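You operate a simulated robot arm through the tools that you are given. There is no shell and no other tool.

You run a simulated two-armed robot. Do the job below in one go: nothing can be reset, and whatever is moved stays where it is left.

Task
Carry the red bin with both arms and set it on the top of the blue cabinet.
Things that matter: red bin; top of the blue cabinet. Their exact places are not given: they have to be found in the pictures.

It is judged by the outcome, as a careful person would: the job done as asked, and still so three seconds after it is handed in. It fails if anything else is knocked over, pushed out of place, dropped, spilled or broken.

Robot
Two 7-joint arms with two-finger parallel grippers on one trunk, on a base that moves. Base frame: it is fixed to the floor where the robot stands at the start and does not move with it; the origin is under the middle of the robot, x ahead of it, y to its left, z up. Units: mm, degrees, N and s.
The left shoulder is at the start at [50, 177, 1029], the right one opposite. With the tool pointing down near the work surface each hand reaches from about 100 to 640 mm from the robot's upright axis, wherever it stands, measured 20 degrees to its own side. Places, roughly: top of the blue cabinet [600, 1800, 800]. Payload 3.43 kg a hand.
The tool frame of a hand sits at the grasp point between the pads (the TCP): z along the fingers, y along the line on which they close. The tips reach 34 mm beyond it. Largest opening 128 mm; finger width 24, thickness 12; the body of the gripper, 48 by 130 mm, starts 96 mm behind the TCP.
Orientation is that of the tool frame in the base frame, as [roll, pitch, yaw] about the fixed x, y, z axes, in that order (R = Rz(yaw) Ry(pitch) Rx(roll)). With the fingers straight down and closing along the base's y, the tool's x points along the base's -x, its y along +y and its z along -z.

Tools
- The arms move only by the tool arm_command. It takes "left_moves", "right_moves" or both (then of equal length, played together; a hand with none holds still); each is a list of rows, each a list of 7 numbers: the shift along the tool's x, y, z in mm, then the turn, a rotation vector about the tool's x, y, z in degrees, then the opening, from 0 (shut) to 1 (fully open). In form: [[dx, dy, dz, rx, ry, rz, fingers], ...]. A call has 1 to 20 rows; each row shifts and turns the commanded pose from where the row before left it, along the tool's axes as they then stand. Each row takes 0.2 s and may step no farther than 50 mm and 8.6 degrees from the row before; otherwise, or with a gripper value out of range, the whole call is refused. Where a pose cannot be reached the arm comes as near as it can. A force on the tool above 40 N (or 10 N above the force at the start of the call, whichever is more), or a blocked arm, ends the call early, and 0.2 s more pass. Each finger travels about 108 mm/s and halts on what it meets, pressing with about 38 N; the grip force reading is that of the motor and also rises with nothing between the fingers. The clock runs only during rows and for 0.2 s after the last one: add rows that do not move to give the fingers time. It gives the time, the measured TCP pose, the force on the tool (base axes), the opening and the grip force at its end, in the units of the frame above (readings bear some noise), with the torque about the TCP (base axes, N m) and any sound that the robot's microphone picked up.
- Cameras (640 x 400 px; columns grow to the right, rows downward): "scene" is now at [146.2, -5.2, 1165.9]; the picture's right is [-0.06, -1.00, 0.00], its down [-0.79, 0.05, -0.61] and it looks along [0.60, -0.04, -0.80] (base axes); focal length 274 px, centre (320, 200). "left" rides on the left gripper at [76, 11, -160] in its tool frame; the picture's right is [-0.15, 0.99, 0.00], its down [-0.88, -0.13, -0.46] and it looks along [-0.45, -0.07, 0.89] (tool axes); focal length 234 px, centre (320, 200). "right" rides on the right gripper at [76, -11, -160] in its tool frame; the picture's right is [0.15, 0.99, 0.00], its down [-0.88, 0.13, -0.46] and it looks along [-0.45, 0.07, 0.89] (tool axes); focal length 234 px, centre (320, 200).
- grab_frame(camera): a new picture of that camera. The clock stands still meanwhile.
- raise_lower(by): slides the trunk up (or, below 0, down) by that many mm; the arms and the scene camera ride with it, the base frame stays. It gives what a move gives, with no picture.
- roll_base(legs): drives the robot by 1 to 6 legs, each [ahead, turn to the left] in mm and degrees, along the robot's own axes; the way and the turn of a leg run together, so that a leg with both is an arc; at most 1500 mm and 180 degrees a leg. The arms and the cameras ride along, it lands a little off, and it stops where it bumps. It gives what a move gives.
- head_to(pan, tilt): turns the head with the scene camera to pan (to the left, within 80 degrees either way) and tilt (down, from -29 to 69), counted from straight ahead of the robot. It gives what a move gives.
- probe_pixels(camera, pixels): for up to 12 pixels [column, row] of the newest picture of that camera ("zoom" is the newest enlarged one), the place [x, y, z] in the base frame of the surface seen there, good to about 2 mm. The clock stands still meanwhile.
- enlarge(camera, box): a new picture of the part [left, top, right, bottom] of that camera's present view, enlarged. The clock stands still meanwhile.
- close_job(): hands the job in; it is judged then, once.

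Unless the task says otherwise, let go and move clear before handing in.

The tools are called after "Request:" as a command line: name --argument value ..., lists and objects as JSON in quotes. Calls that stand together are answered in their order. arm_command: Moves the arms, as the interface text tells. Its arguments: {"type":"object","properties":{"left_moves":{"type":"array","items":{"type":"array","items":{"type":"number"}}},"right_moves":{"type":"array","items":{"type":"array","items":{"type":"number"}}}},"required":[]} The other tools are called the same way: raise_lower (by) moves the trunk up or down; roll_base (legs) drives the base; head_to (pan, tilt) turns the head that bears the scene camera; grab_frame (camera) takes a picture; probe_pixels (camera, pixels) gives the place of the surface under pixels of a picture; enlarge (camera, box) takes an enlarged picture of a part of a camera's view; close_job () hands the job in.

At the start:

```text
time_s: 0.0
left_ee_pos: [404.5, 173.9, 837.9]
left_tool_rot: [-179.8, -0.1, -180.0]
left_ft_force: [0.3, 0.1, -0.1]
left_moment: [0.0, 0.05, 0.0]
left_opening: 128.0
left_grasp_force: 0.0
right_ee_pos: [414.1, -149.5, 760.3]
right_tool_rot: [180.0, 0.1, 180.0]
right_ft_force: [0.3, -0.4, -0.2]
right_moment: [0.01, 0.01, -0.02]
right_opening: 128.0
right_grasp_force: 0.1
trunk travel left (down, up): [-200.0, 201.0]
robot x, y, heading: [-3.2, 2.1, 0.1]
head pan, tilt (commanded): [-3.7, 52.7]
```

scene: 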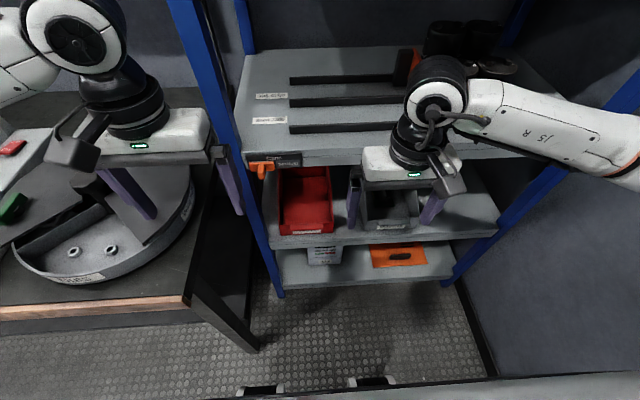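
right: 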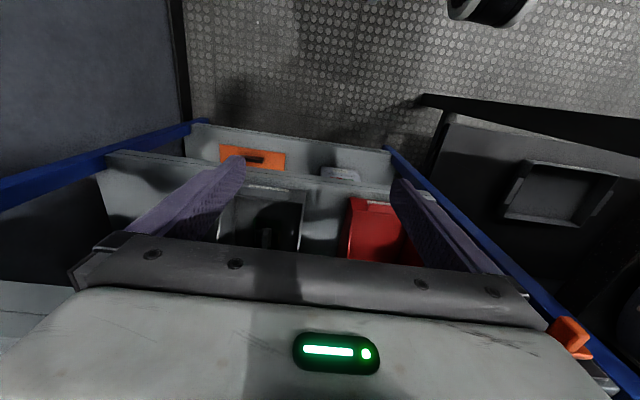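
left: 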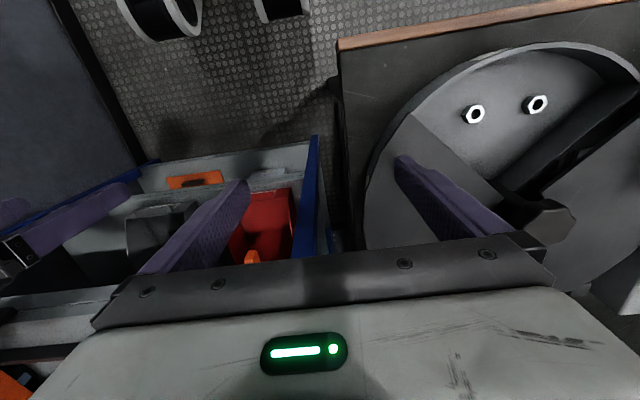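

The scene picture shows a red bin near (306, 200) on a middle shelf of a blue-framed rack, next to a dark bin near (390, 210). I'll probe points on it and the shelf, and enlarge the view.

Request:
probe_pixels --camera "scene" --pixels '[[285, 232], [333, 230], [282, 170], [328, 168], [306, 200], [305, 222], [345, 225], [300, 240], [270, 200], [300, 155], [245, 170], [262, 215]]'

Request:
enlarge --camera "scene" --box '[220, 130, 460, 300]'

```text
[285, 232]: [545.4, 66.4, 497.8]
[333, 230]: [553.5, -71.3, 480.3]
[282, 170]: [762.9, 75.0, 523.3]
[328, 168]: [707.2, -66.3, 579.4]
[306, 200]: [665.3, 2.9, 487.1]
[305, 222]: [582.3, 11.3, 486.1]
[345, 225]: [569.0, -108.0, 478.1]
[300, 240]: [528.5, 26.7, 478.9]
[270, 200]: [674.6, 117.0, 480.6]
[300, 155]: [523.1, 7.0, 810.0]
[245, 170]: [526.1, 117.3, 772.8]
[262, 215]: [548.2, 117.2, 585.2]
```

```text
2.35 times, centred on (340, 215) of scene
```

zoom: 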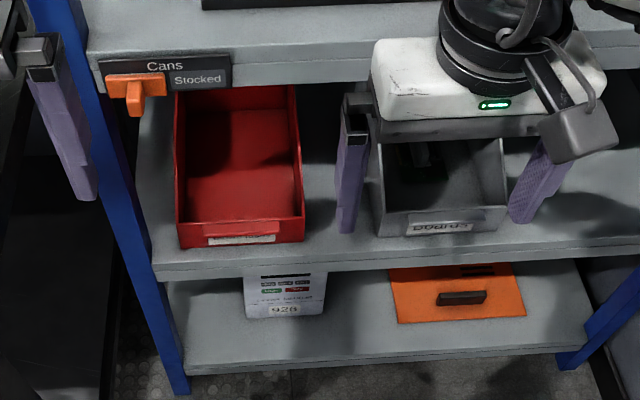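

The red bin spans roughly x 545–760, y ±66 on a shelf at z≈480, beneath an upper shelf at z≈810. Before planning I'll look left toward the cabinet.

Request:
probe_pixels --camera "zoom" --pixels '[[178, 95], [181, 240], [303, 236], [296, 90], [240, 100], [240, 180], [240, 228], [205, 232], [280, 225], [225, 240], [340, 210], [376, 180]]'

Request:
head_to --pan 70 --tilt 20

Request:
grab_frame --camera "scene"

```text
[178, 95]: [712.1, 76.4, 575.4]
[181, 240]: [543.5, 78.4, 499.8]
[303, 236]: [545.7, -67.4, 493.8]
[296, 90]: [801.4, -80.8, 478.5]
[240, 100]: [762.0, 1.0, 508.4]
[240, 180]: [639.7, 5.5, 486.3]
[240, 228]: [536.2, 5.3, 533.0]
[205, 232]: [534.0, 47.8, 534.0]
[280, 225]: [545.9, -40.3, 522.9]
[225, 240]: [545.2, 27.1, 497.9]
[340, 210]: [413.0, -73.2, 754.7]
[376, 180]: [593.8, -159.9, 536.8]
```

```text
time_s: 1.5
left_ee_pos: [404.4, 173.9, 838.6]
left_tool_rot: [-179.9, 0.0, 179.9]
left_ft_force: [-0.6, 0.3, 0.2]
left_moment: [-0.03, 0.0, 0.0]
left_opening: 128.0
left_grasp_force: 0.1
right_ee_pos: [414.7, -149.3, 760.1]
right_tool_rot: [-179.9, 0.0, 179.9]
right_ft_force: [0.3, -0.3, -0.1]
right_moment: [-0.01, 0.0, -0.02]
right_opening: 127.9
right_grasp_force: 0.0
trunk travel left (down, up): [-200.0, 201.0]
robot x, y, heading: [-2.7, -0.9, -0.0]
head pan, tilt (commanded): [70.0, 20.0]
```

```text
taken
```

scene: 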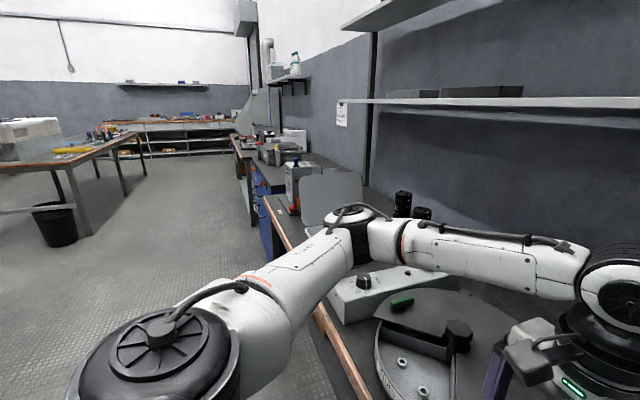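

The view shows a bench running along the wall to the left and blue drawers near (265, 200) farther along. I'll enlarge that area and probe it.

Request:
enlarge --camera "scene" --box '[220, 110, 400, 260]'

Request:
probe_pixels --camera "zoom" --pixels '[[150, 215], [200, 220], [170, 290], [140, 190], [300, 220], [255, 210], [120, 160], [170, 360], [230, 190], [260, 190], [180, 190], [210, 180]]'

```text
2.67 times, centred on (310, 185) of scene
```

zoom: 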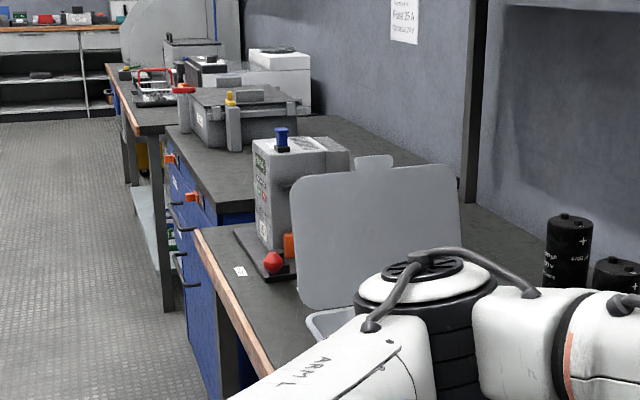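

```text
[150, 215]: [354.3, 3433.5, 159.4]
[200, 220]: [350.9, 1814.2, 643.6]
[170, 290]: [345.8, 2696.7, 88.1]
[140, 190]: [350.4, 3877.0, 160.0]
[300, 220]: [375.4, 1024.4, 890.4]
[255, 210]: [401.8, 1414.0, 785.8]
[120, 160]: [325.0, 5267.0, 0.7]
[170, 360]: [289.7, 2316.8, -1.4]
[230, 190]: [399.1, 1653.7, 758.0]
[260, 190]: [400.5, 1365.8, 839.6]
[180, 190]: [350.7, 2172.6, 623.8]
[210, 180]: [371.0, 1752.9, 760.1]
```

The cabinet's front is at x≈350, y≈1600–2200, with its top near z≈760 and a gray case at its back. Now I'll check the surroundings near the rack and the bin more closely.

Request:
head_to --pan 20 --tilt 50

Request:
grab_frame --camera "scene"

Request:
probe_pixels --camera "scene" --pixels '[[190, 310], [100, 320], [240, 300], [250, 250], [180, 200], [215, 150], [300, 330], [250, 190], [60, 330], [120, 250], [320, 250], [230, 350]]'

```text
time_s: 2.6
left_ee_pos: [404.0, 173.7, 838.0]
left_tool_rot: [-179.9, -0.2, -180.0]
left_ft_force: [-0.6, -1.0, 0.0]
left_moment: [0.0, 0.0, -0.02]
left_opening: 127.9
left_grasp_force: 0.1
right_ee_pos: [414.8, -150.3, 759.2]
right_tool_rot: [180.0, 0.0, -180.0]
right_ft_force: [-0.8, 0.0, -0.4]
right_moment: [-0.03, 0.01, 0.01]
right_opening: 127.9
right_grasp_force: 0.0
trunk travel left (down, up): [-200.0, 201.0]
robot x, y, heading: [1.6, -3.0, -0.1]
head pan, tilt (commanded): [20.0, 50.0]
```

```text
taken
```

scene: 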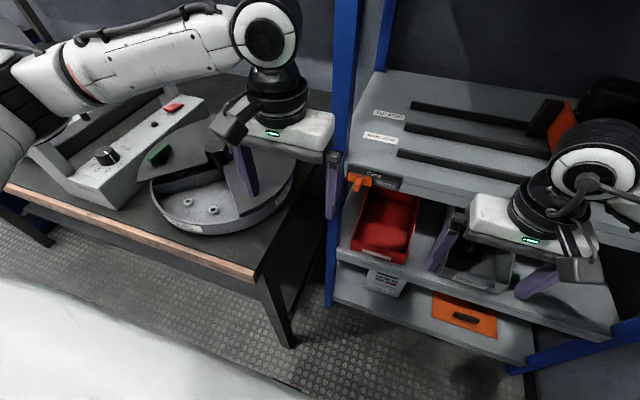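

```text
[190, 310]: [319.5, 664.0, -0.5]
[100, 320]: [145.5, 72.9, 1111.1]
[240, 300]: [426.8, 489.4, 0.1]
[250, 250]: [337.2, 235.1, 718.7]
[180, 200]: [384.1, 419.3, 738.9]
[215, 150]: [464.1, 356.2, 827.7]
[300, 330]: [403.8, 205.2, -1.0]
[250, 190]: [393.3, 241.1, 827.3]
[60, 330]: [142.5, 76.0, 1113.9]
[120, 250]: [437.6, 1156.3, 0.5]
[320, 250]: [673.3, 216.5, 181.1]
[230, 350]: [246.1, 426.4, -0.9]
```

The bench top is at about z≈720 with its front-right corner near pixel (255, 272), and I need its right end precisely. I'll probe the bench edge, rack post and shelf edges.

Request:
probe_pixels --camera "scene" --pixels '[[255, 275], [258, 268], [290, 340], [300, 200], [322, 120], [295, 215], [330, 290], [340, 100], [350, 175], [375, 195], [430, 196], [150, 240]]'

Request:
enlarge --camera "scene" --box '[300, 150, 460, 310]'

```text
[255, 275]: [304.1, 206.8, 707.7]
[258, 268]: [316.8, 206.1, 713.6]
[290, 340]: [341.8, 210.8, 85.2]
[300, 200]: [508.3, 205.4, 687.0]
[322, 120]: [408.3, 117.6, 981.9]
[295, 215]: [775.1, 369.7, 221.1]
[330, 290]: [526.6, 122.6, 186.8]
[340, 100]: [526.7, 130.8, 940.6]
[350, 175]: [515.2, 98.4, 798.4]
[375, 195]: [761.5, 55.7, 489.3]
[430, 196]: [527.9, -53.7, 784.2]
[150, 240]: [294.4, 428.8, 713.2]
```

```text
2.50 times, centred on (380, 230) of scene
```

zoom: 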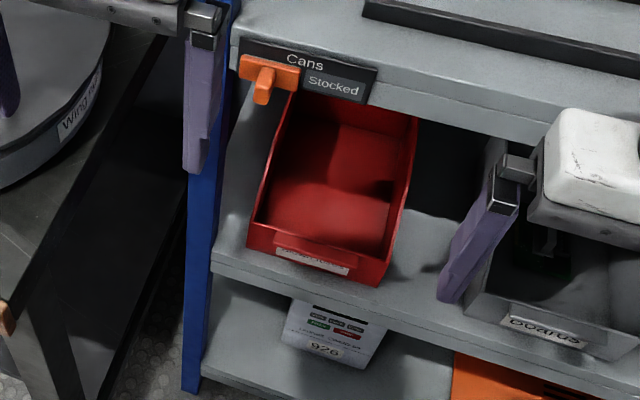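

The rack's left post is at y≈117–135 and the bench's right end at y≈205, so space is tight. I plan to back away a bit first, so I'll check the floor on both sides.

Request:
head_to --pan -80 --tilt 25

Request:
grab_frame --camera "scene"

Request:
head_to --pan 80 --tilt 35

Request:
grab_frame --camera "scene"

```text
time_s: 4.4
left_ee_pos: [404.1, 174.2, 838.7]
left_tool_rot: [-179.9, 0.0, 180.0]
left_ft_force: [0.2, 0.6, -0.6]
left_moment: [0.02, 0.01, 0.0]
left_opening: 127.9
left_grasp_force: 0.1
right_ee_pos: [413.9, -149.2, 759.7]
right_tool_rot: [-180.0, -0.1, 180.0]
right_ft_force: [-0.1, 1.1, -0.3]
right_moment: [0.03, -0.01, 0.02]
right_opening: 128.3
right_grasp_force: 0.0
trunk travel left (down, up): [-200.0, 201.0]
robot x, y, heading: [2.3, 1.5, 0.0]
head pan, tilt (commanded): [-80.0, 25.0]
```

```text
taken
```

scene: 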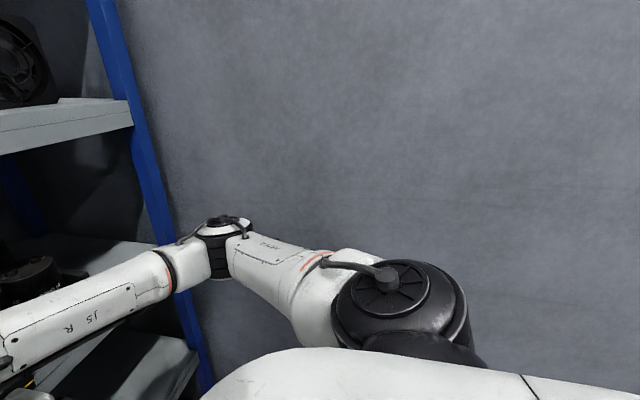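

```text
time_s: 6.9
left_ee_pos: [404.5, 173.8, 839.0]
left_tool_rot: [-179.9, -0.2, 179.9]
left_ft_force: [0.0, 0.1, -0.1]
left_moment: [-0.02, 0.04, 0.0]
left_opening: 127.9
left_grasp_force: 0.1
right_ee_pos: [413.2, -149.8, 761.1]
right_tool_rot: [179.9, 0.0, -179.9]
right_ft_force: [-0.7, -0.6, -1.2]
right_moment: [0.02, 0.0, 0.02]
right_opening: 127.9
right_grasp_force: 0.0
trunk travel left (down, up): [-200.0, 201.0]
robot x, y, heading: [1.3, 0.2, 0.0]
head pan, tilt (commanded): [80.0, 35.0]
```

```text
taken
```

scene: 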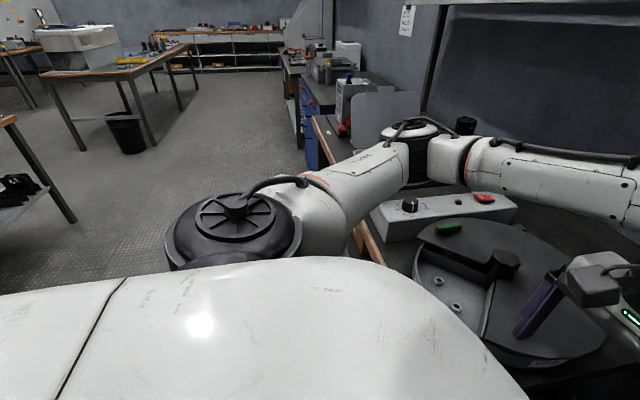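

There is a wall close on the right, and tables behind-left (legs near (72, 220), (155, 145)). I'll probe these for driving clearance.

Request:
probe_pixels --camera "scene" --pixels '[[72, 220], [10, 120], [20, 190], [155, 145], [82, 150], [125, 150], [310, 165], [330, 120], [345, 230], [300, 130], [180, 45], [130, 115]]'

Request:
enlarge --camera "scene" --box '[270, 30, 430, 200]'

```text
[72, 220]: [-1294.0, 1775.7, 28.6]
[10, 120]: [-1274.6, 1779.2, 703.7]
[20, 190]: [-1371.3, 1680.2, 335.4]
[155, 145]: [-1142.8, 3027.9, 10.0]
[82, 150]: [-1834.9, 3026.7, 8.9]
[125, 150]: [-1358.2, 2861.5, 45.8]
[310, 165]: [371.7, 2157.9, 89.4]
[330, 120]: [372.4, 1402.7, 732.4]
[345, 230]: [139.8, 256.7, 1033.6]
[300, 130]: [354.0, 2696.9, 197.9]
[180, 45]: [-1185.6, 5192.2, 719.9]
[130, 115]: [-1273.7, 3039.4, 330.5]
```

```text
2.35 times, centred on (350, 115) of scene
```

zoom: 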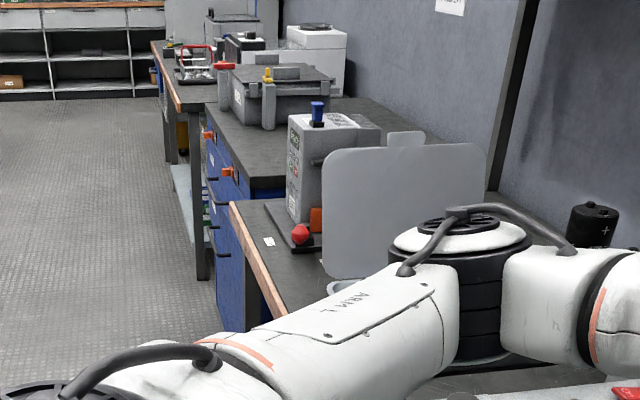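

The aisle is free for x from about −1100 to 295. I'll back up 350 mm so the arms clear the bench and rack, then look at the bin.

Request:
roll_base --legs '[[-350, 0]]'

Request:
raise_lower --by -190

Request:
head_to --pan 0 --tilt 32

Request:
grab_frame --camera "scene"

```text
time_s: 9.1
left_ee_pos: [64.3, 172.1, 837.8]
left_tool_rot: [-179.9, 0.0, 179.5]
left_ft_force: [-0.8, 0.0, -0.6]
left_moment: [-0.02, -0.01, -0.02]
left_opening: 128.1
left_grasp_force: 0.1
right_ee_pos: [72.6, -152.5, 759.7]
right_tool_rot: [180.0, 0.0, 179.4]
right_ft_force: [-0.2, -0.1, -0.5]
right_moment: [-0.02, 0.0, 0.02]
right_opening: 128.0
right_grasp_force: 0.1
trunk travel left (down, up): [-200.0, 201.0]
robot x, y, heading: [-340.3, 0.1, -0.6]
head pan, tilt (commanded): [80.0, 35.0]
```

```text
time_s: 11.2
left_ee_pos: [64.9, 171.6, 648.7]
left_tool_rot: [-179.9, 0.0, 179.3]
left_ft_force: [-1.2, 0.2, 0.5]
left_moment: [-0.01, -0.01, -0.02]
left_opening: 128.0
left_grasp_force: 0.0
right_ee_pos: [73.6, -153.0, 570.7]
right_tool_rot: [180.0, 0.0, 179.5]
right_ft_force: [-0.7, -0.2, 0.2]
right_moment: [0.0, 0.03, 0.01]
right_opening: 128.0
right_grasp_force: 0.0
trunk travel left (down, up): [-10.0, 391.0]
robot x, y, heading: [-337.5, -0.7, -0.4]
head pan, tilt (commanded): [80.0, 35.0]
```

```text
time_s: 12.7
left_ee_pos: [64.8, 172.6, 647.2]
left_tool_rot: [-180.0, -0.1, 179.5]
left_ft_force: [-1.1, -0.7, -0.2]
left_moment: [0.0, -0.05, 0.0]
left_opening: 127.6
left_grasp_force: 0.1
right_ee_pos: [72.1, -152.0, 570.2]
right_tool_rot: [-180.0, 0.0, 179.6]
right_ft_force: [-0.4, 1.1, -0.2]
right_moment: [-0.01, 0.0, 0.04]
right_opening: 127.8
right_grasp_force: 0.1
trunk travel left (down, up): [-10.0, 391.0]
robot x, y, heading: [-339.6, 0.3, -0.5]
head pan, tilt (commanded): [0.0, 32.0]
```

```text
taken
```

scene: 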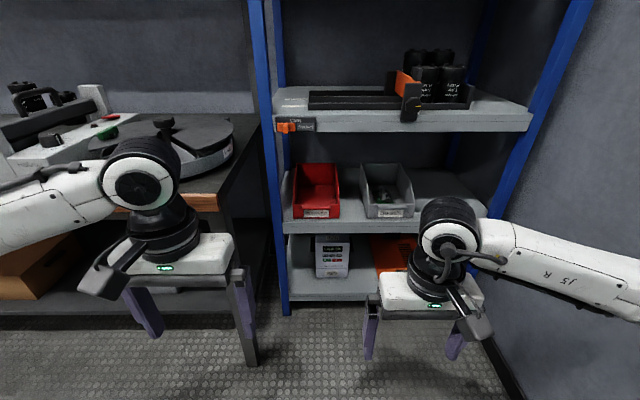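

Now I see the red bin fully, near (317, 192). I'll enlarge it and probe its rim.

Request:
enlarge --camera "scene" --box '[260, 100, 430, 240]'

Request:
probe_pixels --camera "scene" --pixels '[[293, 215], [340, 215], [294, 195], [339, 195], [303, 165], [336, 165], [318, 190], [317, 206], [365, 180], [355, 200], [288, 200], [345, 120]]'

```text
2.86 times, centred on (345, 170) of scene
```

zoom: 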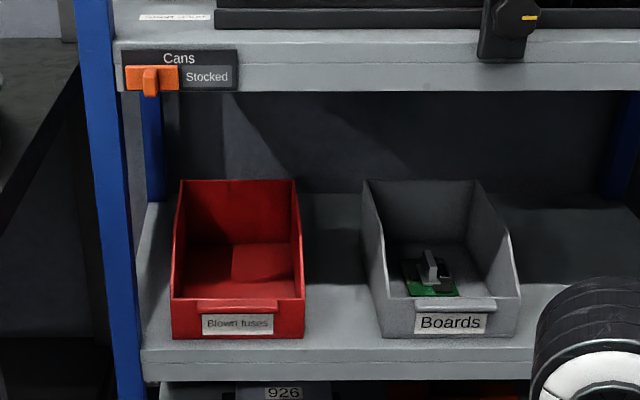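

```text
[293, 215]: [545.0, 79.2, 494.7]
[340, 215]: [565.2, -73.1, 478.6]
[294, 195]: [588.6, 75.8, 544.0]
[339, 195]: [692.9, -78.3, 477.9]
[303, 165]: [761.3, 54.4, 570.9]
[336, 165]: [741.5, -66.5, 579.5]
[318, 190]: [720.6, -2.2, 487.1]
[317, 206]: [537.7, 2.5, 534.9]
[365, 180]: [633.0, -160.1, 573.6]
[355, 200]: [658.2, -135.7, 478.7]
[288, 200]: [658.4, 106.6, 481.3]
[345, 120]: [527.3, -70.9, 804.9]
```

The bin is an empty open-front bin labelled "Blown fuses". I'll probe its rim in the enlarged view.

Request:
probe_pixels --camera "zoom" --pixels '[[181, 182], [295, 182], [176, 235], [174, 262], [172, 295], [302, 240], [303, 265], [304, 297], [238, 305], [237, 300], [240, 186], [300, 215]]'

Request:
probe_pixels --camera "zoom" --pixels '[[240, 230], [172, 335], [303, 335], [150, 85], [150, 97], [300, 88], [300, 60], [364, 200], [370, 290], [384, 330], [240, 350], [240, 375]]'

```text
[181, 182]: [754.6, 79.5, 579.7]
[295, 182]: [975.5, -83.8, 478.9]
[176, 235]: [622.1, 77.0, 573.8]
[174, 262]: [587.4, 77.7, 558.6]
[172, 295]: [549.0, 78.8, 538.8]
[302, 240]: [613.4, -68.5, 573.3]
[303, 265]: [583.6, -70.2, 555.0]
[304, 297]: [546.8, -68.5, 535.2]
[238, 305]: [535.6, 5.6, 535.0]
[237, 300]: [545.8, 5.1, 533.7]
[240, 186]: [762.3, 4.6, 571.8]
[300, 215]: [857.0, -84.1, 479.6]
```

```text
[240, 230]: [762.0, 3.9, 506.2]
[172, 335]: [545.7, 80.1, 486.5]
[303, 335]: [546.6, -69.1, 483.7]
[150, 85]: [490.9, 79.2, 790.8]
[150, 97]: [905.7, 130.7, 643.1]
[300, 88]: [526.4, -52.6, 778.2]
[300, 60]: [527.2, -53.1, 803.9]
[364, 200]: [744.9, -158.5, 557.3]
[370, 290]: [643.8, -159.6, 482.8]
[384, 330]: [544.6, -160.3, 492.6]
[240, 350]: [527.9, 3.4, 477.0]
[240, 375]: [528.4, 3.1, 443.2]
```

Bin geometry is clear: outer walls at y≈80 and −70, front x≈545, back ≈766, rim z≈580 (sloping to 537 at the front), shelf z≈479, upper shelf underside ≈775. I'll shape both hands in free space: tools pitched 45° forward-down, spaced at the wall positions, fingers narrowed.

Request:
arm_command --left_moves '[[-33, -30, 18, 0, 0, 0, 1], [-33, -30, 18, 0, 0, 0, 0.8], [-33, -30, 18, 0, 0, 0, 0.6], [0, 0, 0, 0, -7.5, 0, 0.4], [0, 0, 0, 0, -7.5, 0, 0.25], [0, 0, 0, 0, -7.5, 0, 0.25], [0, 0, 0, 0, -7.5, 0, 0.25], [0, 0, 0, 0, -7.5, 0, 0.25], [0, 0, 0, 0, -7.5, 0, 0.25], [0, 0, 0, 0, 0, 0, 0.25]]' --right_moves '[[-45, 26, -10, 0, 0, 0, 1], [-45, 26, -10, 0, 0, 0, 0.8], [-45, 26, 0, 0, 0, 0, 0.6], [0, 0, 0, 0, -7.5, 0, 0.4], [0, 0, 0, 0, -7.5, 0, 0.25], [0, 0, 0, 0, -7.5, 0, 0.25], [0, 0, 0, 0, -7.5, 0, 0.25], [0, 0, 0, 0, -7.5, 0, 0.25], [0, 0, 0, 0, -7.5, 0, 0.25], [0, 0, 0, 0, 0, 0, 0.25]]'

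Request:
grab_frame --camera "scene"

Request:
grab_frame --camera "left"

```text
refused: row 1 steps farther than a row can; nothing moved
```

```text
taken
```

scene: 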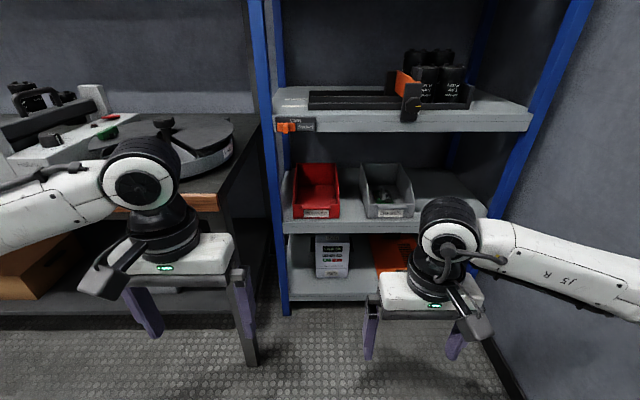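

```text
taken
```

left: 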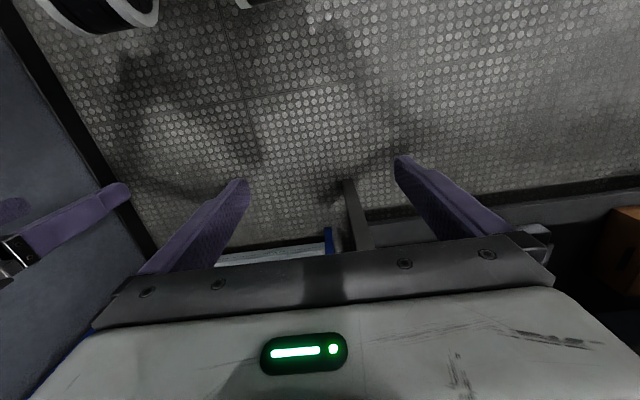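

A step was longer than 50 mm so nothing moved. I'll split the translation into four rows.

Request:
arm_command --left_moves '[[-25, -23, 14, 0, 0, 0, 1], [-25, -23, 14, 0, 0, 0, 0.8], [-25, -23, 14, 0, 0, 0, 0.6], [-25, -23, 14, 0, 0, 0, 0.6], [0, 0, 0, 0, -7.5, 0, 0.4], [0, 0, 0, 0, -7.5, 0, 0.25], [0, 0, 0, 0, -7.5, 0, 0.25], [0, 0, 0, 0, -7.5, 0, 0.25], [0, 0, 0, 0, -7.5, 0, 0.25], [0, 0, 0, 0, -7.5, 0, 0.25], [0, 0, 0, 0, 0, 0, 0.25]]' --right_moves '[[-34, 20, -5, 0, 0, 0, 1], [-34, 20, -5, 0, 0, 0, 0.8], [-34, 20, -5, 0, 0, 0, 0.6], [-34, 20, -5, 0, 0, 0, 0.6], [0, 0, 0, 0, -7.5, 0, 0.4], [0, 0, 0, 0, -7.5, 0, 0.25], [0, 0, 0, 0, -7.5, 0, 0.25], [0, 0, 0, 0, -7.5, 0, 0.25], [0, 0, 0, 0, -7.5, 0, 0.25], [0, 0, 0, 0, -7.5, 0, 0.25], [0, 0, 0, 0, 0, 0, 0.25]]'

Request:
grab_frame --camera "scene"

Request:
grab_frame --camera "left"

```text
time_s: 15.1
left_ee_pos: [164.6, 77.6, 592.4]
left_tool_rot: [-179.9, 44.9, 179.6]
left_ft_force: [-0.6, 1.0, 0.3]
left_moment: [-0.01, -0.01, 0.0]
left_opening: 31.9
left_grasp_force: 0.0
right_ee_pos: [208.3, -72.5, 590.2]
right_tool_rot: [-180.0, 45.2, 179.4]
right_ft_force: [-0.5, 1.0, 0.0]
right_moment: [-0.03, 0.0, 0.0]
right_opening: 32.1
right_grasp_force: 0.1
trunk travel left (down, up): [-10.0, 391.0]
robot x, y, heading: [-340.9, 1.2, -0.4]
head pan, tilt (commanded): [0.0, 32.0]
```

```text
taken
```

scene: 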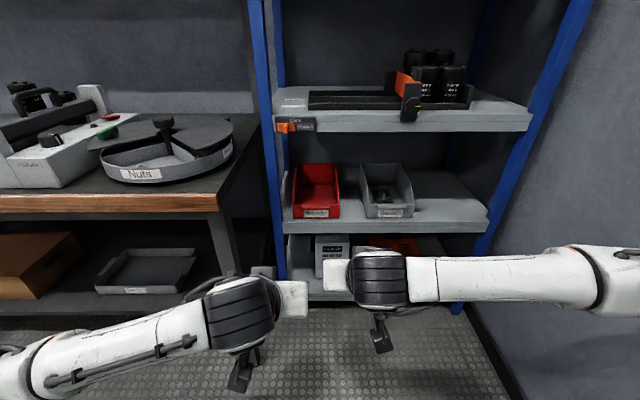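

```text
taken
```

left: 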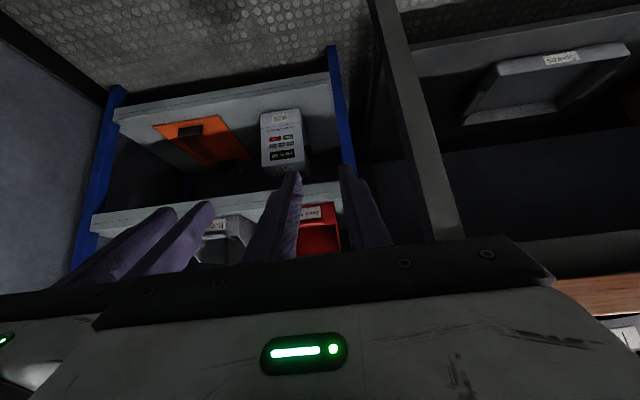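

The hands reached the pitched pose, but the forearms extend sideways. I'll probe the forearm positions to see whether they'd clash with the bench or wall.

Request:
probe_pixels --camera "scene" --pixels '[[240, 310], [170, 330], [100, 350], [30, 375], [5, 380], [293, 300], [380, 275], [450, 275], [540, 275], [610, 275], [340, 275], [600, 150]]'

Request:
head_to --pan 60 --tilt 45

Request:
grab_frame --camera "scene"

```text
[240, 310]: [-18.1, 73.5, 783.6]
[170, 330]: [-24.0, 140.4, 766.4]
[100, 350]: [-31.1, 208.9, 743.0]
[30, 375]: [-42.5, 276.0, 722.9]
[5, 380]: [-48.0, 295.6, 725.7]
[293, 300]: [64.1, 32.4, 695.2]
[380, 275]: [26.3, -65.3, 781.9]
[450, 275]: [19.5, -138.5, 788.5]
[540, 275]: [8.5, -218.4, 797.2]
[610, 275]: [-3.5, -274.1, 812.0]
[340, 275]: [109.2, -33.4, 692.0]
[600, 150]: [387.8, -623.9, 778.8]
```

```text
time_s: 16.4
left_ee_pos: [164.5, 78.9, 592.4]
left_tool_rot: [-179.9, 44.9, 179.6]
left_ft_force: [0.8, 0.7, -0.3]
left_moment: [0.01, 0.01, 0.0]
left_opening: 32.4
left_grasp_force: 0.0
right_ee_pos: [208.4, -73.4, 590.0]
right_tool_rot: [179.9, 45.0, 179.4]
right_ft_force: [-0.8, 0.6, -0.4]
right_moment: [-0.03, -0.01, 0.01]
right_opening: 32.0
right_grasp_force: 0.0
trunk travel left (down, up): [-10.0, 391.0]
robot x, y, heading: [-337.5, 5.7, -0.3]
head pan, tilt (commanded): [60.0, 45.0]
```

```text
taken
```

scene: 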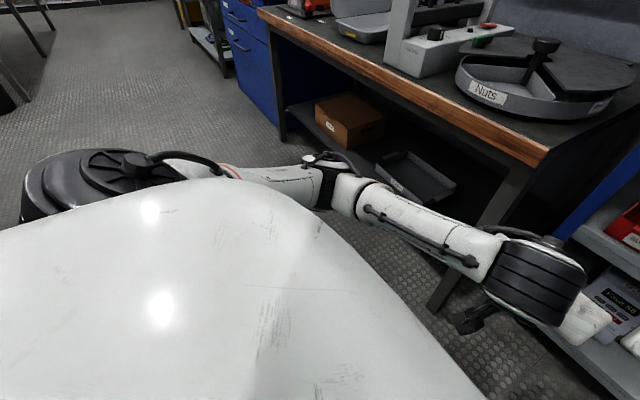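

The left forearm would pass close to the bench corner (295, 205, 718), so I'll shift the robot about 120 mm to the right by a turn–reverse–turn manoeuvre, keeping away from the right wall (y≈−624).

Request:
roll_base --legs '[[0, 35], [-210, 0], [0, -34.5]]'

Request:
head_to --pan 0 --tilt 30

Request:
grab_frame --camera "scene"

```text
time_s: 21.4
left_ee_pos: [-6.2, -38.7, 592.0]
left_tool_rot: [-179.9, 44.9, 179.3]
left_ft_force: [0.4, 0.7, -1.1]
left_moment: [-0.01, 0.04, 0.02]
left_opening: 32.1
left_grasp_force: 0.1
right_ee_pos: [38.0, -192.5, 590.5]
right_tool_rot: [-180.0, 45.0, 179.3]
right_ft_force: [0.3, -0.7, -0.2]
right_moment: [0.02, 0.03, 0.01]
right_opening: 31.8
right_grasp_force: 0.1
trunk travel left (down, up): [-10.0, 391.0]
robot x, y, heading: [-507.9, -112.5, -0.7]
head pan, tilt (commanded): [60.0, 45.0]
```

```text
time_s: 22.7
left_ee_pos: [-5.2, -38.3, 591.1]
left_tool_rot: [-180.0, 44.7, 179.4]
left_ft_force: [-0.1, 0.6, 0.2]
left_moment: [-0.02, 0.01, 0.0]
left_opening: 32.3
left_grasp_force: 0.2
right_ee_pos: [37.9, -191.8, 590.6]
right_tool_rot: [179.9, 45.0, 179.3]
right_ft_force: [-0.3, 0.1, 1.0]
right_moment: [0.0, 0.03, 0.0]
right_opening: 32.0
right_grasp_force: 0.1
trunk travel left (down, up): [-10.0, 391.0]
robot x, y, heading: [-510.7, -118.9, -0.6]
head pan, tilt (commanded): [0.0, 30.0]
```

```text
taken
```

scene: 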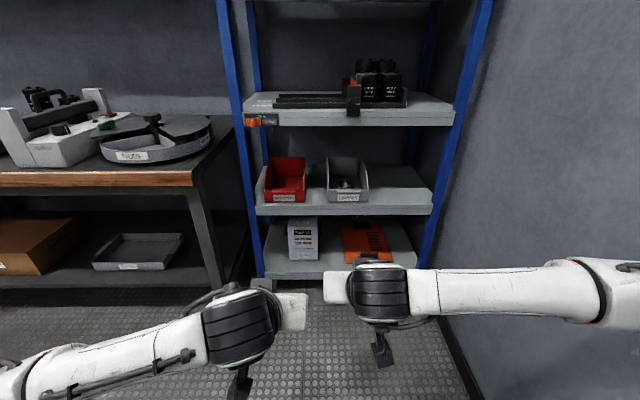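

The robot is now at (−510, −116). I'll slide both hands left by about 115 mm and a bit forward, so that after driving ahead they line up with the bin's walls.

Request:
arm_command --left_moves '[[-17, 29, 17, 0, 0, 0, 0.25], [-17, 29, 17, 0, 0, 0, 0.25], [-17, 29, 17, 0, 0, 0, 0.25], [-17, 29, 17, 0, 0, 0, 0.25], [0, 0, 0, 0, 0, 0, 0.25]]' --right_moves '[[-9.2, 29, 9.2, 0, 0, 0, 0.25], [-9.2, 29, 9.2, 0, 0, 0, 0.25], [-9.2, 29, 9.2, 0, 0, 0, 0.25], [-9.2, 29, 9.2, 0, 0, 0, 0.25], [0, 0, 0, 0, 0, 0, 0.25]]'

Request:
grab_frame --camera "scene"

Request:
probe_pixels --camera "scene" --pixels '[[193, 188], [220, 285], [60, 180], [285, 185], [235, 190], [345, 185], [195, 250], [240, 330]]'

```text
time_s: 23.9
left_ee_pos: [91.3, 76.5, 591.5]
left_tool_rot: [-179.9, 44.7, 179.3]
left_ft_force: [0.4, -0.6, 0.7]
left_moment: [-0.02, -0.02, -0.01]
left_opening: 32.0
left_grasp_force: 0.1
right_ee_pos: [91.7, -75.4, 589.1]
right_tool_rot: [180.0, 45.0, 179.3]
right_ft_force: [-0.6, 0.0, 2.0]
right_moment: [0.01, 0.0, 0.03]
right_opening: 32.1
right_grasp_force: 0.1
trunk travel left (down, up): [-10.0, 391.0]
robot x, y, heading: [-514.4, -113.2, -0.4]
head pan, tilt (commanded): [0.0, 30.0]
```

```text
taken
```

scene: 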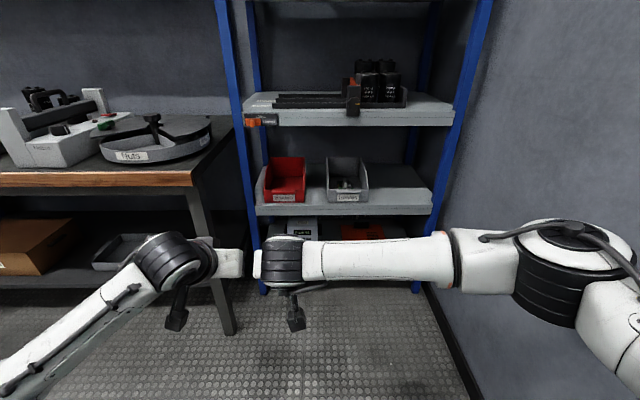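

```text
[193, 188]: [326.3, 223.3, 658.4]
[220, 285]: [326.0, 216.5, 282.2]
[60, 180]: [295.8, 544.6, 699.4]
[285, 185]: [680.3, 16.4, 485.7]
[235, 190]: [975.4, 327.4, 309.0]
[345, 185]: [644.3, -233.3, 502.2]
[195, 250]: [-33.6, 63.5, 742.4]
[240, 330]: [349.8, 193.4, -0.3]
```

Both hands are now at y≈76 and −75. I'll check where the right elbow (near pixel (575, 270)) and left forearm lie before driving forward.

Request:
probe_pixels --camera "scene" --pixels '[[575, 232], [550, 290], [480, 250], [630, 250], [610, 310], [400, 255], [120, 310], [70, 345], [20, 380], [170, 260], [292, 318], [175, 320]]'

Request:
head_to --pan 45 --tilt 45

Request:
grab_frame --camera "scene"

```text
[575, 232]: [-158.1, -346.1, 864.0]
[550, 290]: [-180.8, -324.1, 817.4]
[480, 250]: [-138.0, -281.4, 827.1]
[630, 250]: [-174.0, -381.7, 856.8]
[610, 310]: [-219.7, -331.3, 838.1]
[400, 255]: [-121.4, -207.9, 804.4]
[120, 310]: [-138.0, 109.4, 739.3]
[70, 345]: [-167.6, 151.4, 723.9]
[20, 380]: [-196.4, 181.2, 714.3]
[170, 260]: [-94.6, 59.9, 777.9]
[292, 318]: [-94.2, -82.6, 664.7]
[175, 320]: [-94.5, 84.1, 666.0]
```

```text
time_s: 25.0
left_ee_pos: [91.2, 75.1, 591.9]
left_tool_rot: [-180.0, 44.8, 179.4]
left_ft_force: [0.4, 0.1, 0.4]
left_moment: [0.02, 0.0, 0.02]
left_opening: 32.2
left_grasp_force: 0.1
right_ee_pos: [90.7, -76.8, 588.7]
right_tool_rot: [180.0, 45.1, 179.2]
right_ft_force: [0.1, -0.5, -0.4]
right_moment: [0.02, -0.01, -0.02]
right_opening: 32.2
right_grasp_force: 0.1
trunk travel left (down, up): [-10.0, 391.0]
robot x, y, heading: [-512.6, -115.8, -0.7]
head pan, tilt (commanded): [45.0, 45.0]
```

```text
taken
```

scene: 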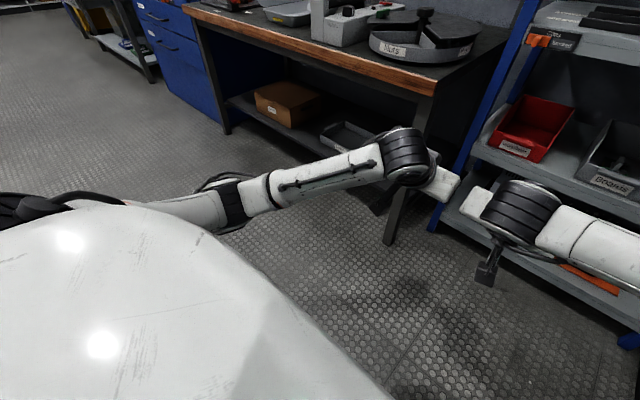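

I'll probe the left elbow at about (235, 195) to get its offset from the robot.

Request:
probe_pixels --camera "scene" --pixels '[[235, 185], [235, 225], [260, 190], [210, 210], [320, 170], [400, 145], [285, 185], [435, 180]]'

```text
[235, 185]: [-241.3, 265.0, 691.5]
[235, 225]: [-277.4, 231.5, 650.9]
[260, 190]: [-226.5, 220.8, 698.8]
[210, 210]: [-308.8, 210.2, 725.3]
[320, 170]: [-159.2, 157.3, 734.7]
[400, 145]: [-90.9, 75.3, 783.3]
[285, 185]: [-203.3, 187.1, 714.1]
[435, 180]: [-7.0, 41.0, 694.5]
```

The left elbow sits near (−260, 245, 660). A robot heading of about +15° with the robot at roughly (−100, −140) keeps the left forearm clear of the bench corner and shortens the right arm's reach. I'll reposition the hands for that: slide them right and yaw them −15°.

Request:
arm_command --left_moves '[[-1.1, -33.4, 1.1, 0, 0, 0, 0.25], [-1.1, -33.4, 1.1, 0, 0, 0, 0.25], [-1.1, -33.4, 1.1, 0, 0, 0, 0.25], [-1.1, -33.4, 1.1, 0, 0, 0, 0.25], [0, 0, 0, 5.3, 0, 5.3, 0.25], [0, 0, 0, 5.3, 0, 5.3, 0.25], [0, 0, 0, 0, 0, 0, 0.25]]' --right_moves '[[6.3, -32.8, -6.3, 0, 0, 0, 0.25], [6.3, -32.8, -6.3, 0, 0, 0, 0.25], [6.3, -32.8, -6.3, 0, 0, 0, 0.25], [6.3, -32.8, -6.3, 0, 0, 0, 0.25], [0, 0, 0, 5.3, 0, 5.3, 0.25], [0, 0, 0, 5.3, 0, 5.3, 0.25], [0, 0, 0, 0, 0, 0, 0.25]]'

Request:
grab_frame --camera "scene"

```text
time_s: 26.6
left_ee_pos: [94.8, -57.2, 590.9]
left_tool_rot: [-179.8, 44.8, 164.2]
left_ft_force: [0.7, 0.4, -0.1]
left_moment: [0.0, 0.0, 0.01]
left_opening: 31.8
left_grasp_force: 0.1
right_ee_pos: [54.3, -207.2, 591.7]
right_tool_rot: [-179.9, 45.0, 164.1]
right_ft_force: [-0.1, -0.3, -0.1]
right_moment: [-0.01, 0.03, 0.0]
right_opening: 32.0
right_grasp_force: 0.0
trunk travel left (down, up): [-10.0, 391.0]
robot x, y, heading: [-509.8, -110.8, -0.6]
head pan, tilt (commanded): [45.0, 45.0]
```

```text
taken
```

scene: 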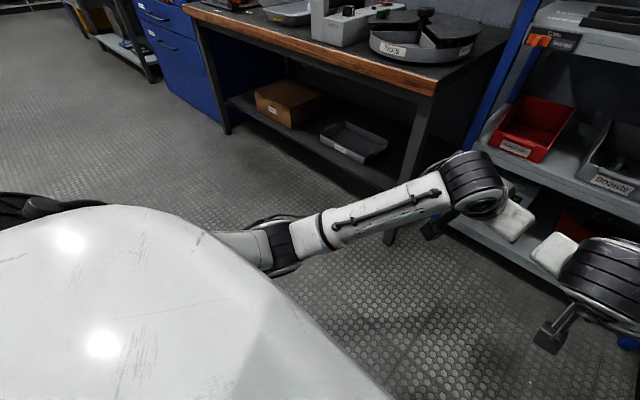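

Tools now yaw 164°, right for a +15° heading. I'll drive a gentle S-curve partway toward (−100, −140).

Request:
roll_base --legs '[[0, -20.5], [300, 25]]'

Request:
head_to --pan 10 --tilt 45

Request:
grab_frame --camera "scene"

```text
time_s: 29.7
left_ee_pos: [383.9, -58.7, 592.7]
left_tool_rot: [-179.8, 44.9, 168.6]
left_ft_force: [0.2, -1.2, -0.5]
left_moment: [0.02, 0.04, 0.0]
left_opening: 32.1
left_grasp_force: 0.0
right_ee_pos: [354.7, -211.8, 590.9]
right_tool_rot: [-180.0, 44.9, 168.4]
right_ft_force: [-0.2, 0.6, -0.4]
right_moment: [0.0, 0.0, 0.0]
right_opening: 31.8
right_grasp_force: 0.1
trunk travel left (down, up): [-10.0, 391.0]
robot x, y, heading: [-214.9, -161.7, 3.5]
head pan, tilt (commanded): [45.0, 45.0]
```

```text
time_s: 30.7
left_ee_pos: [384.2, -59.3, 590.1]
left_tool_rot: [-179.9, 44.9, 168.7]
left_ft_force: [0.3, 0.6, 0.3]
left_moment: [0.02, 0.02, 0.03]
left_opening: 32.0
left_grasp_force: 0.0
right_ee_pos: [354.9, -210.8, 591.3]
right_tool_rot: [-180.0, 45.0, 168.3]
right_ft_force: [-0.3, 0.1, -0.2]
right_moment: [0.01, 0.02, -0.01]
right_opening: 31.9
right_grasp_force: 0.0
trunk travel left (down, up): [-10.0, 391.0]
robot x, y, heading: [-221.0, -161.6, 3.3]
head pan, tilt (commanded): [10.0, 45.0]
```

```text
taken
```

scene: 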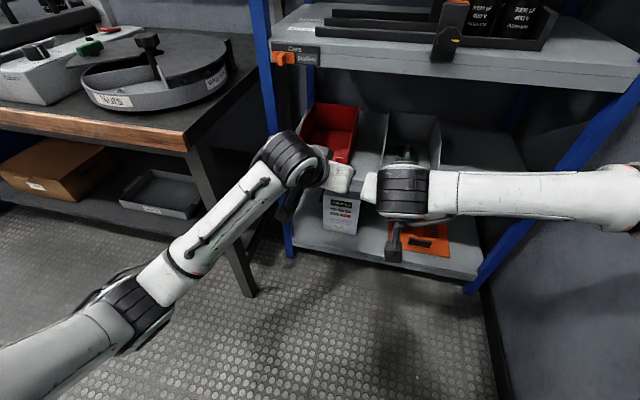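

The robot is at (−219, −161, 3.4°) and the way is clear. I'll finish the arc to about (−104, −143, 15°).

Request:
roll_base --legs '[[117, 11.7]]'

Request:
grab_frame --camera "scene"

Request:
grab_frame --camera "left"

Request:
grab_frame --camera "right"

```text
time_s: 32.0
left_ee_pos: [466.2, 79.3, 590.6]
left_tool_rot: [-179.8, 44.9, -179.7]
left_ft_force: [-1.0, -0.3, 0.4]
left_moment: [-0.01, 0.0, 0.0]
left_opening: 31.9
left_grasp_force: 0.0
right_ee_pos: [467.8, -76.6, 593.0]
right_tool_rot: [180.0, 44.9, -179.9]
right_ft_force: [0.5, -1.1, -0.1]
right_moment: [-0.03, 0.01, 0.03]
right_opening: 32.0
right_grasp_force: 0.0
trunk travel left (down, up): [-10.0, 391.0]
robot x, y, heading: [-101.6, -139.8, 15.2]
head pan, tilt (commanded): [10.0, 45.0]
```

```text
taken
```

scene: 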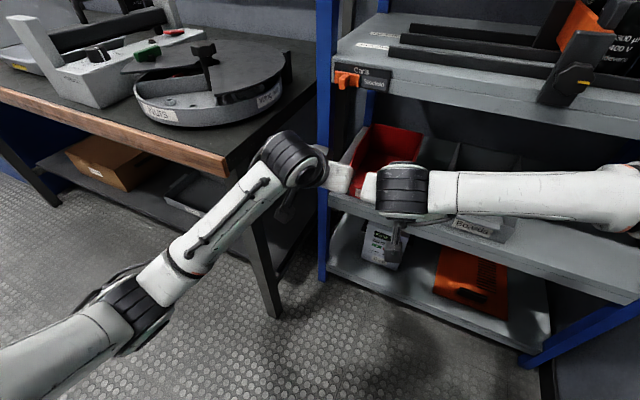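

```text
taken
```

left: 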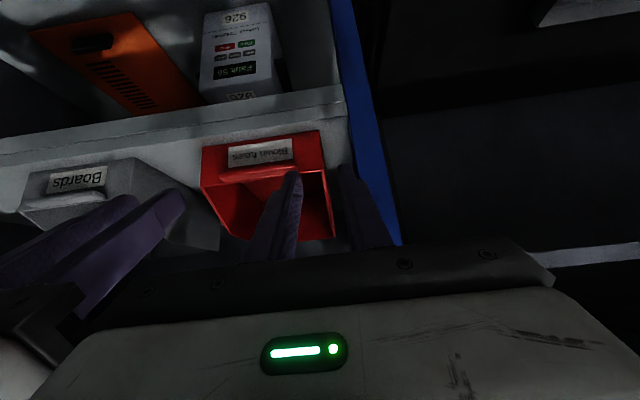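

```text
taken
```

right: 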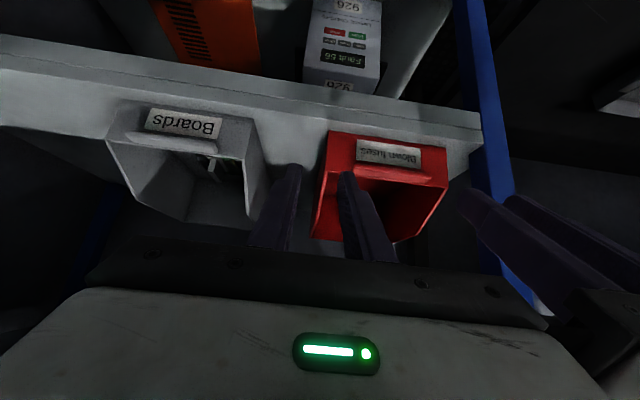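

Alignment is very good: in both hand pictures the fingers straddle the bin's side walls. I'll probe the wall edges precisely with the hand cameras.

Request:
probe_pixels --camera "left" --pixels '[[322, 150], [325, 190], [331, 215], [333, 235], [323, 175], [330, 236], [204, 170], [380, 230], [350, 150]]'

Request:
probe_pixels --camera "right" --pixels '[[328, 150], [322, 190], [316, 215], [314, 236], [330, 170], [318, 232], [445, 170], [400, 172], [262, 150]]'

Request:
enlarge --camera "left" --box '[180, 110, 420, 270]'

Request:
enlarge --camera "right" --box '[220, 110, 460, 270]'

```text
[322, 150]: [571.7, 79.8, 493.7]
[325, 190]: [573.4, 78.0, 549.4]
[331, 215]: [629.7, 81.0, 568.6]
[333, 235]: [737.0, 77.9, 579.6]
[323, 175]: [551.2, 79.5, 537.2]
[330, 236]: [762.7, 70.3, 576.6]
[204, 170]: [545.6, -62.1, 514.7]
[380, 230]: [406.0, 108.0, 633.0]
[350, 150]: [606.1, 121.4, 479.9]
```

```text
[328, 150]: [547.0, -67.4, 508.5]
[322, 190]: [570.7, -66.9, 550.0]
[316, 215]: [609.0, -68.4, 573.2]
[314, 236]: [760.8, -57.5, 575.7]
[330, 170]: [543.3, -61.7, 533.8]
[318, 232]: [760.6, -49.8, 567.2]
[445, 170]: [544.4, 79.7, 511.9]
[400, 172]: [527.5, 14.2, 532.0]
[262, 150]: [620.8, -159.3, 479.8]
```

```text
2.50 times, centred on (300, 190) of left
```

zoom: 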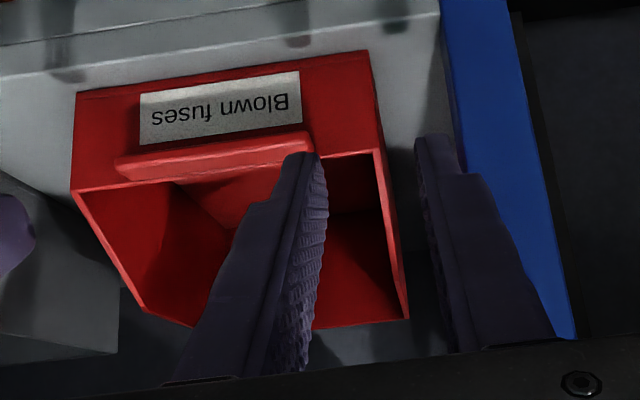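

```text
2.50 times, centred on (340, 190) of right
```

zoom: 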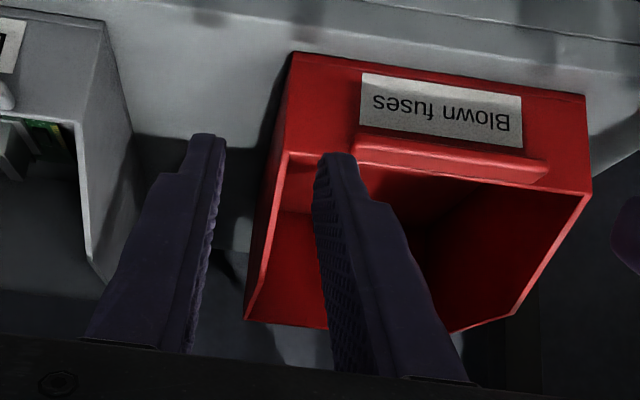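

Wall centres are at y≈79 (left) and y≈−68.5 (right). I'll stage the hands on the 45° approach line, centred on the walls, then verify before sliding in.

Request:
arm_command --left_moves '[[-19, 0, 8.7, 0, 0, 0, 0.25], [-19, 0, 8.7, 0, 0, 0, 0.25], [0, 0, 0, 0, 0, 0, 0.25]]' --right_moves '[[-17.4, 4, 8.9, 0, 0, 0, 0.25], [-17.4, 4, 8.9, 0, 0, 0, 0.25], [0, 0, 0, 0, 0, 0, 0.25]]'

Request:
enlarge --camera "scene" --box '[220, 50, 480, 250]'

Request:
grab_frame --camera "left"

Request:
grab_frame --camera "right"

```text
time_s: 32.8
left_ee_pos: [504.4, 80.4, 604.5]
left_tool_rot: [-179.7, 44.9, -179.9]
left_ft_force: [0.6, 0.0, -0.9]
left_moment: [-0.02, 0.03, 0.0]
left_opening: 32.1
left_grasp_force: 0.1
right_ee_pos: [504.1, -68.1, 603.4]
right_tool_rot: [180.0, 44.9, -179.8]
right_ft_force: [0.0, 0.3, -0.4]
right_moment: [-0.01, 0.0, -0.03]
right_opening: 32.0
right_grasp_force: 0.0
trunk travel left (down, up): [-10.0, 391.0]
robot x, y, heading: [-99.8, -142.1, 15.2]
head pan, tilt (commanded): [10.0, 45.0]
```

```text
2.00 times, centred on (350, 150) of scene
```

zoom: 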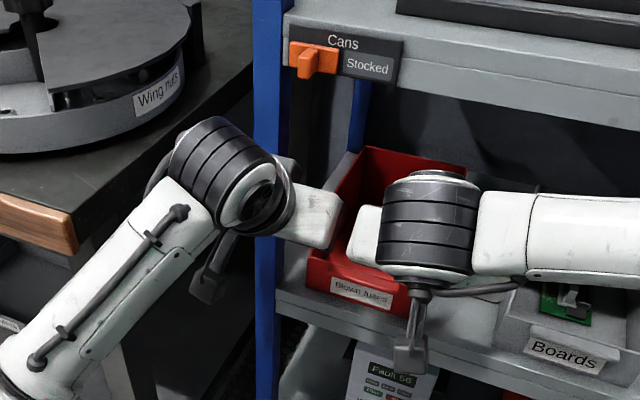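

```text
taken
```

left: 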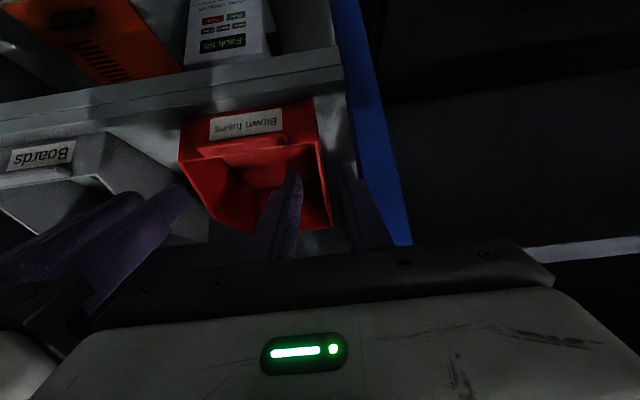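

```text
taken
```

right: 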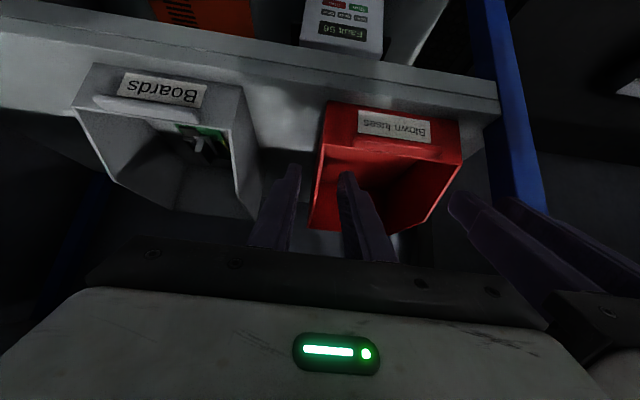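

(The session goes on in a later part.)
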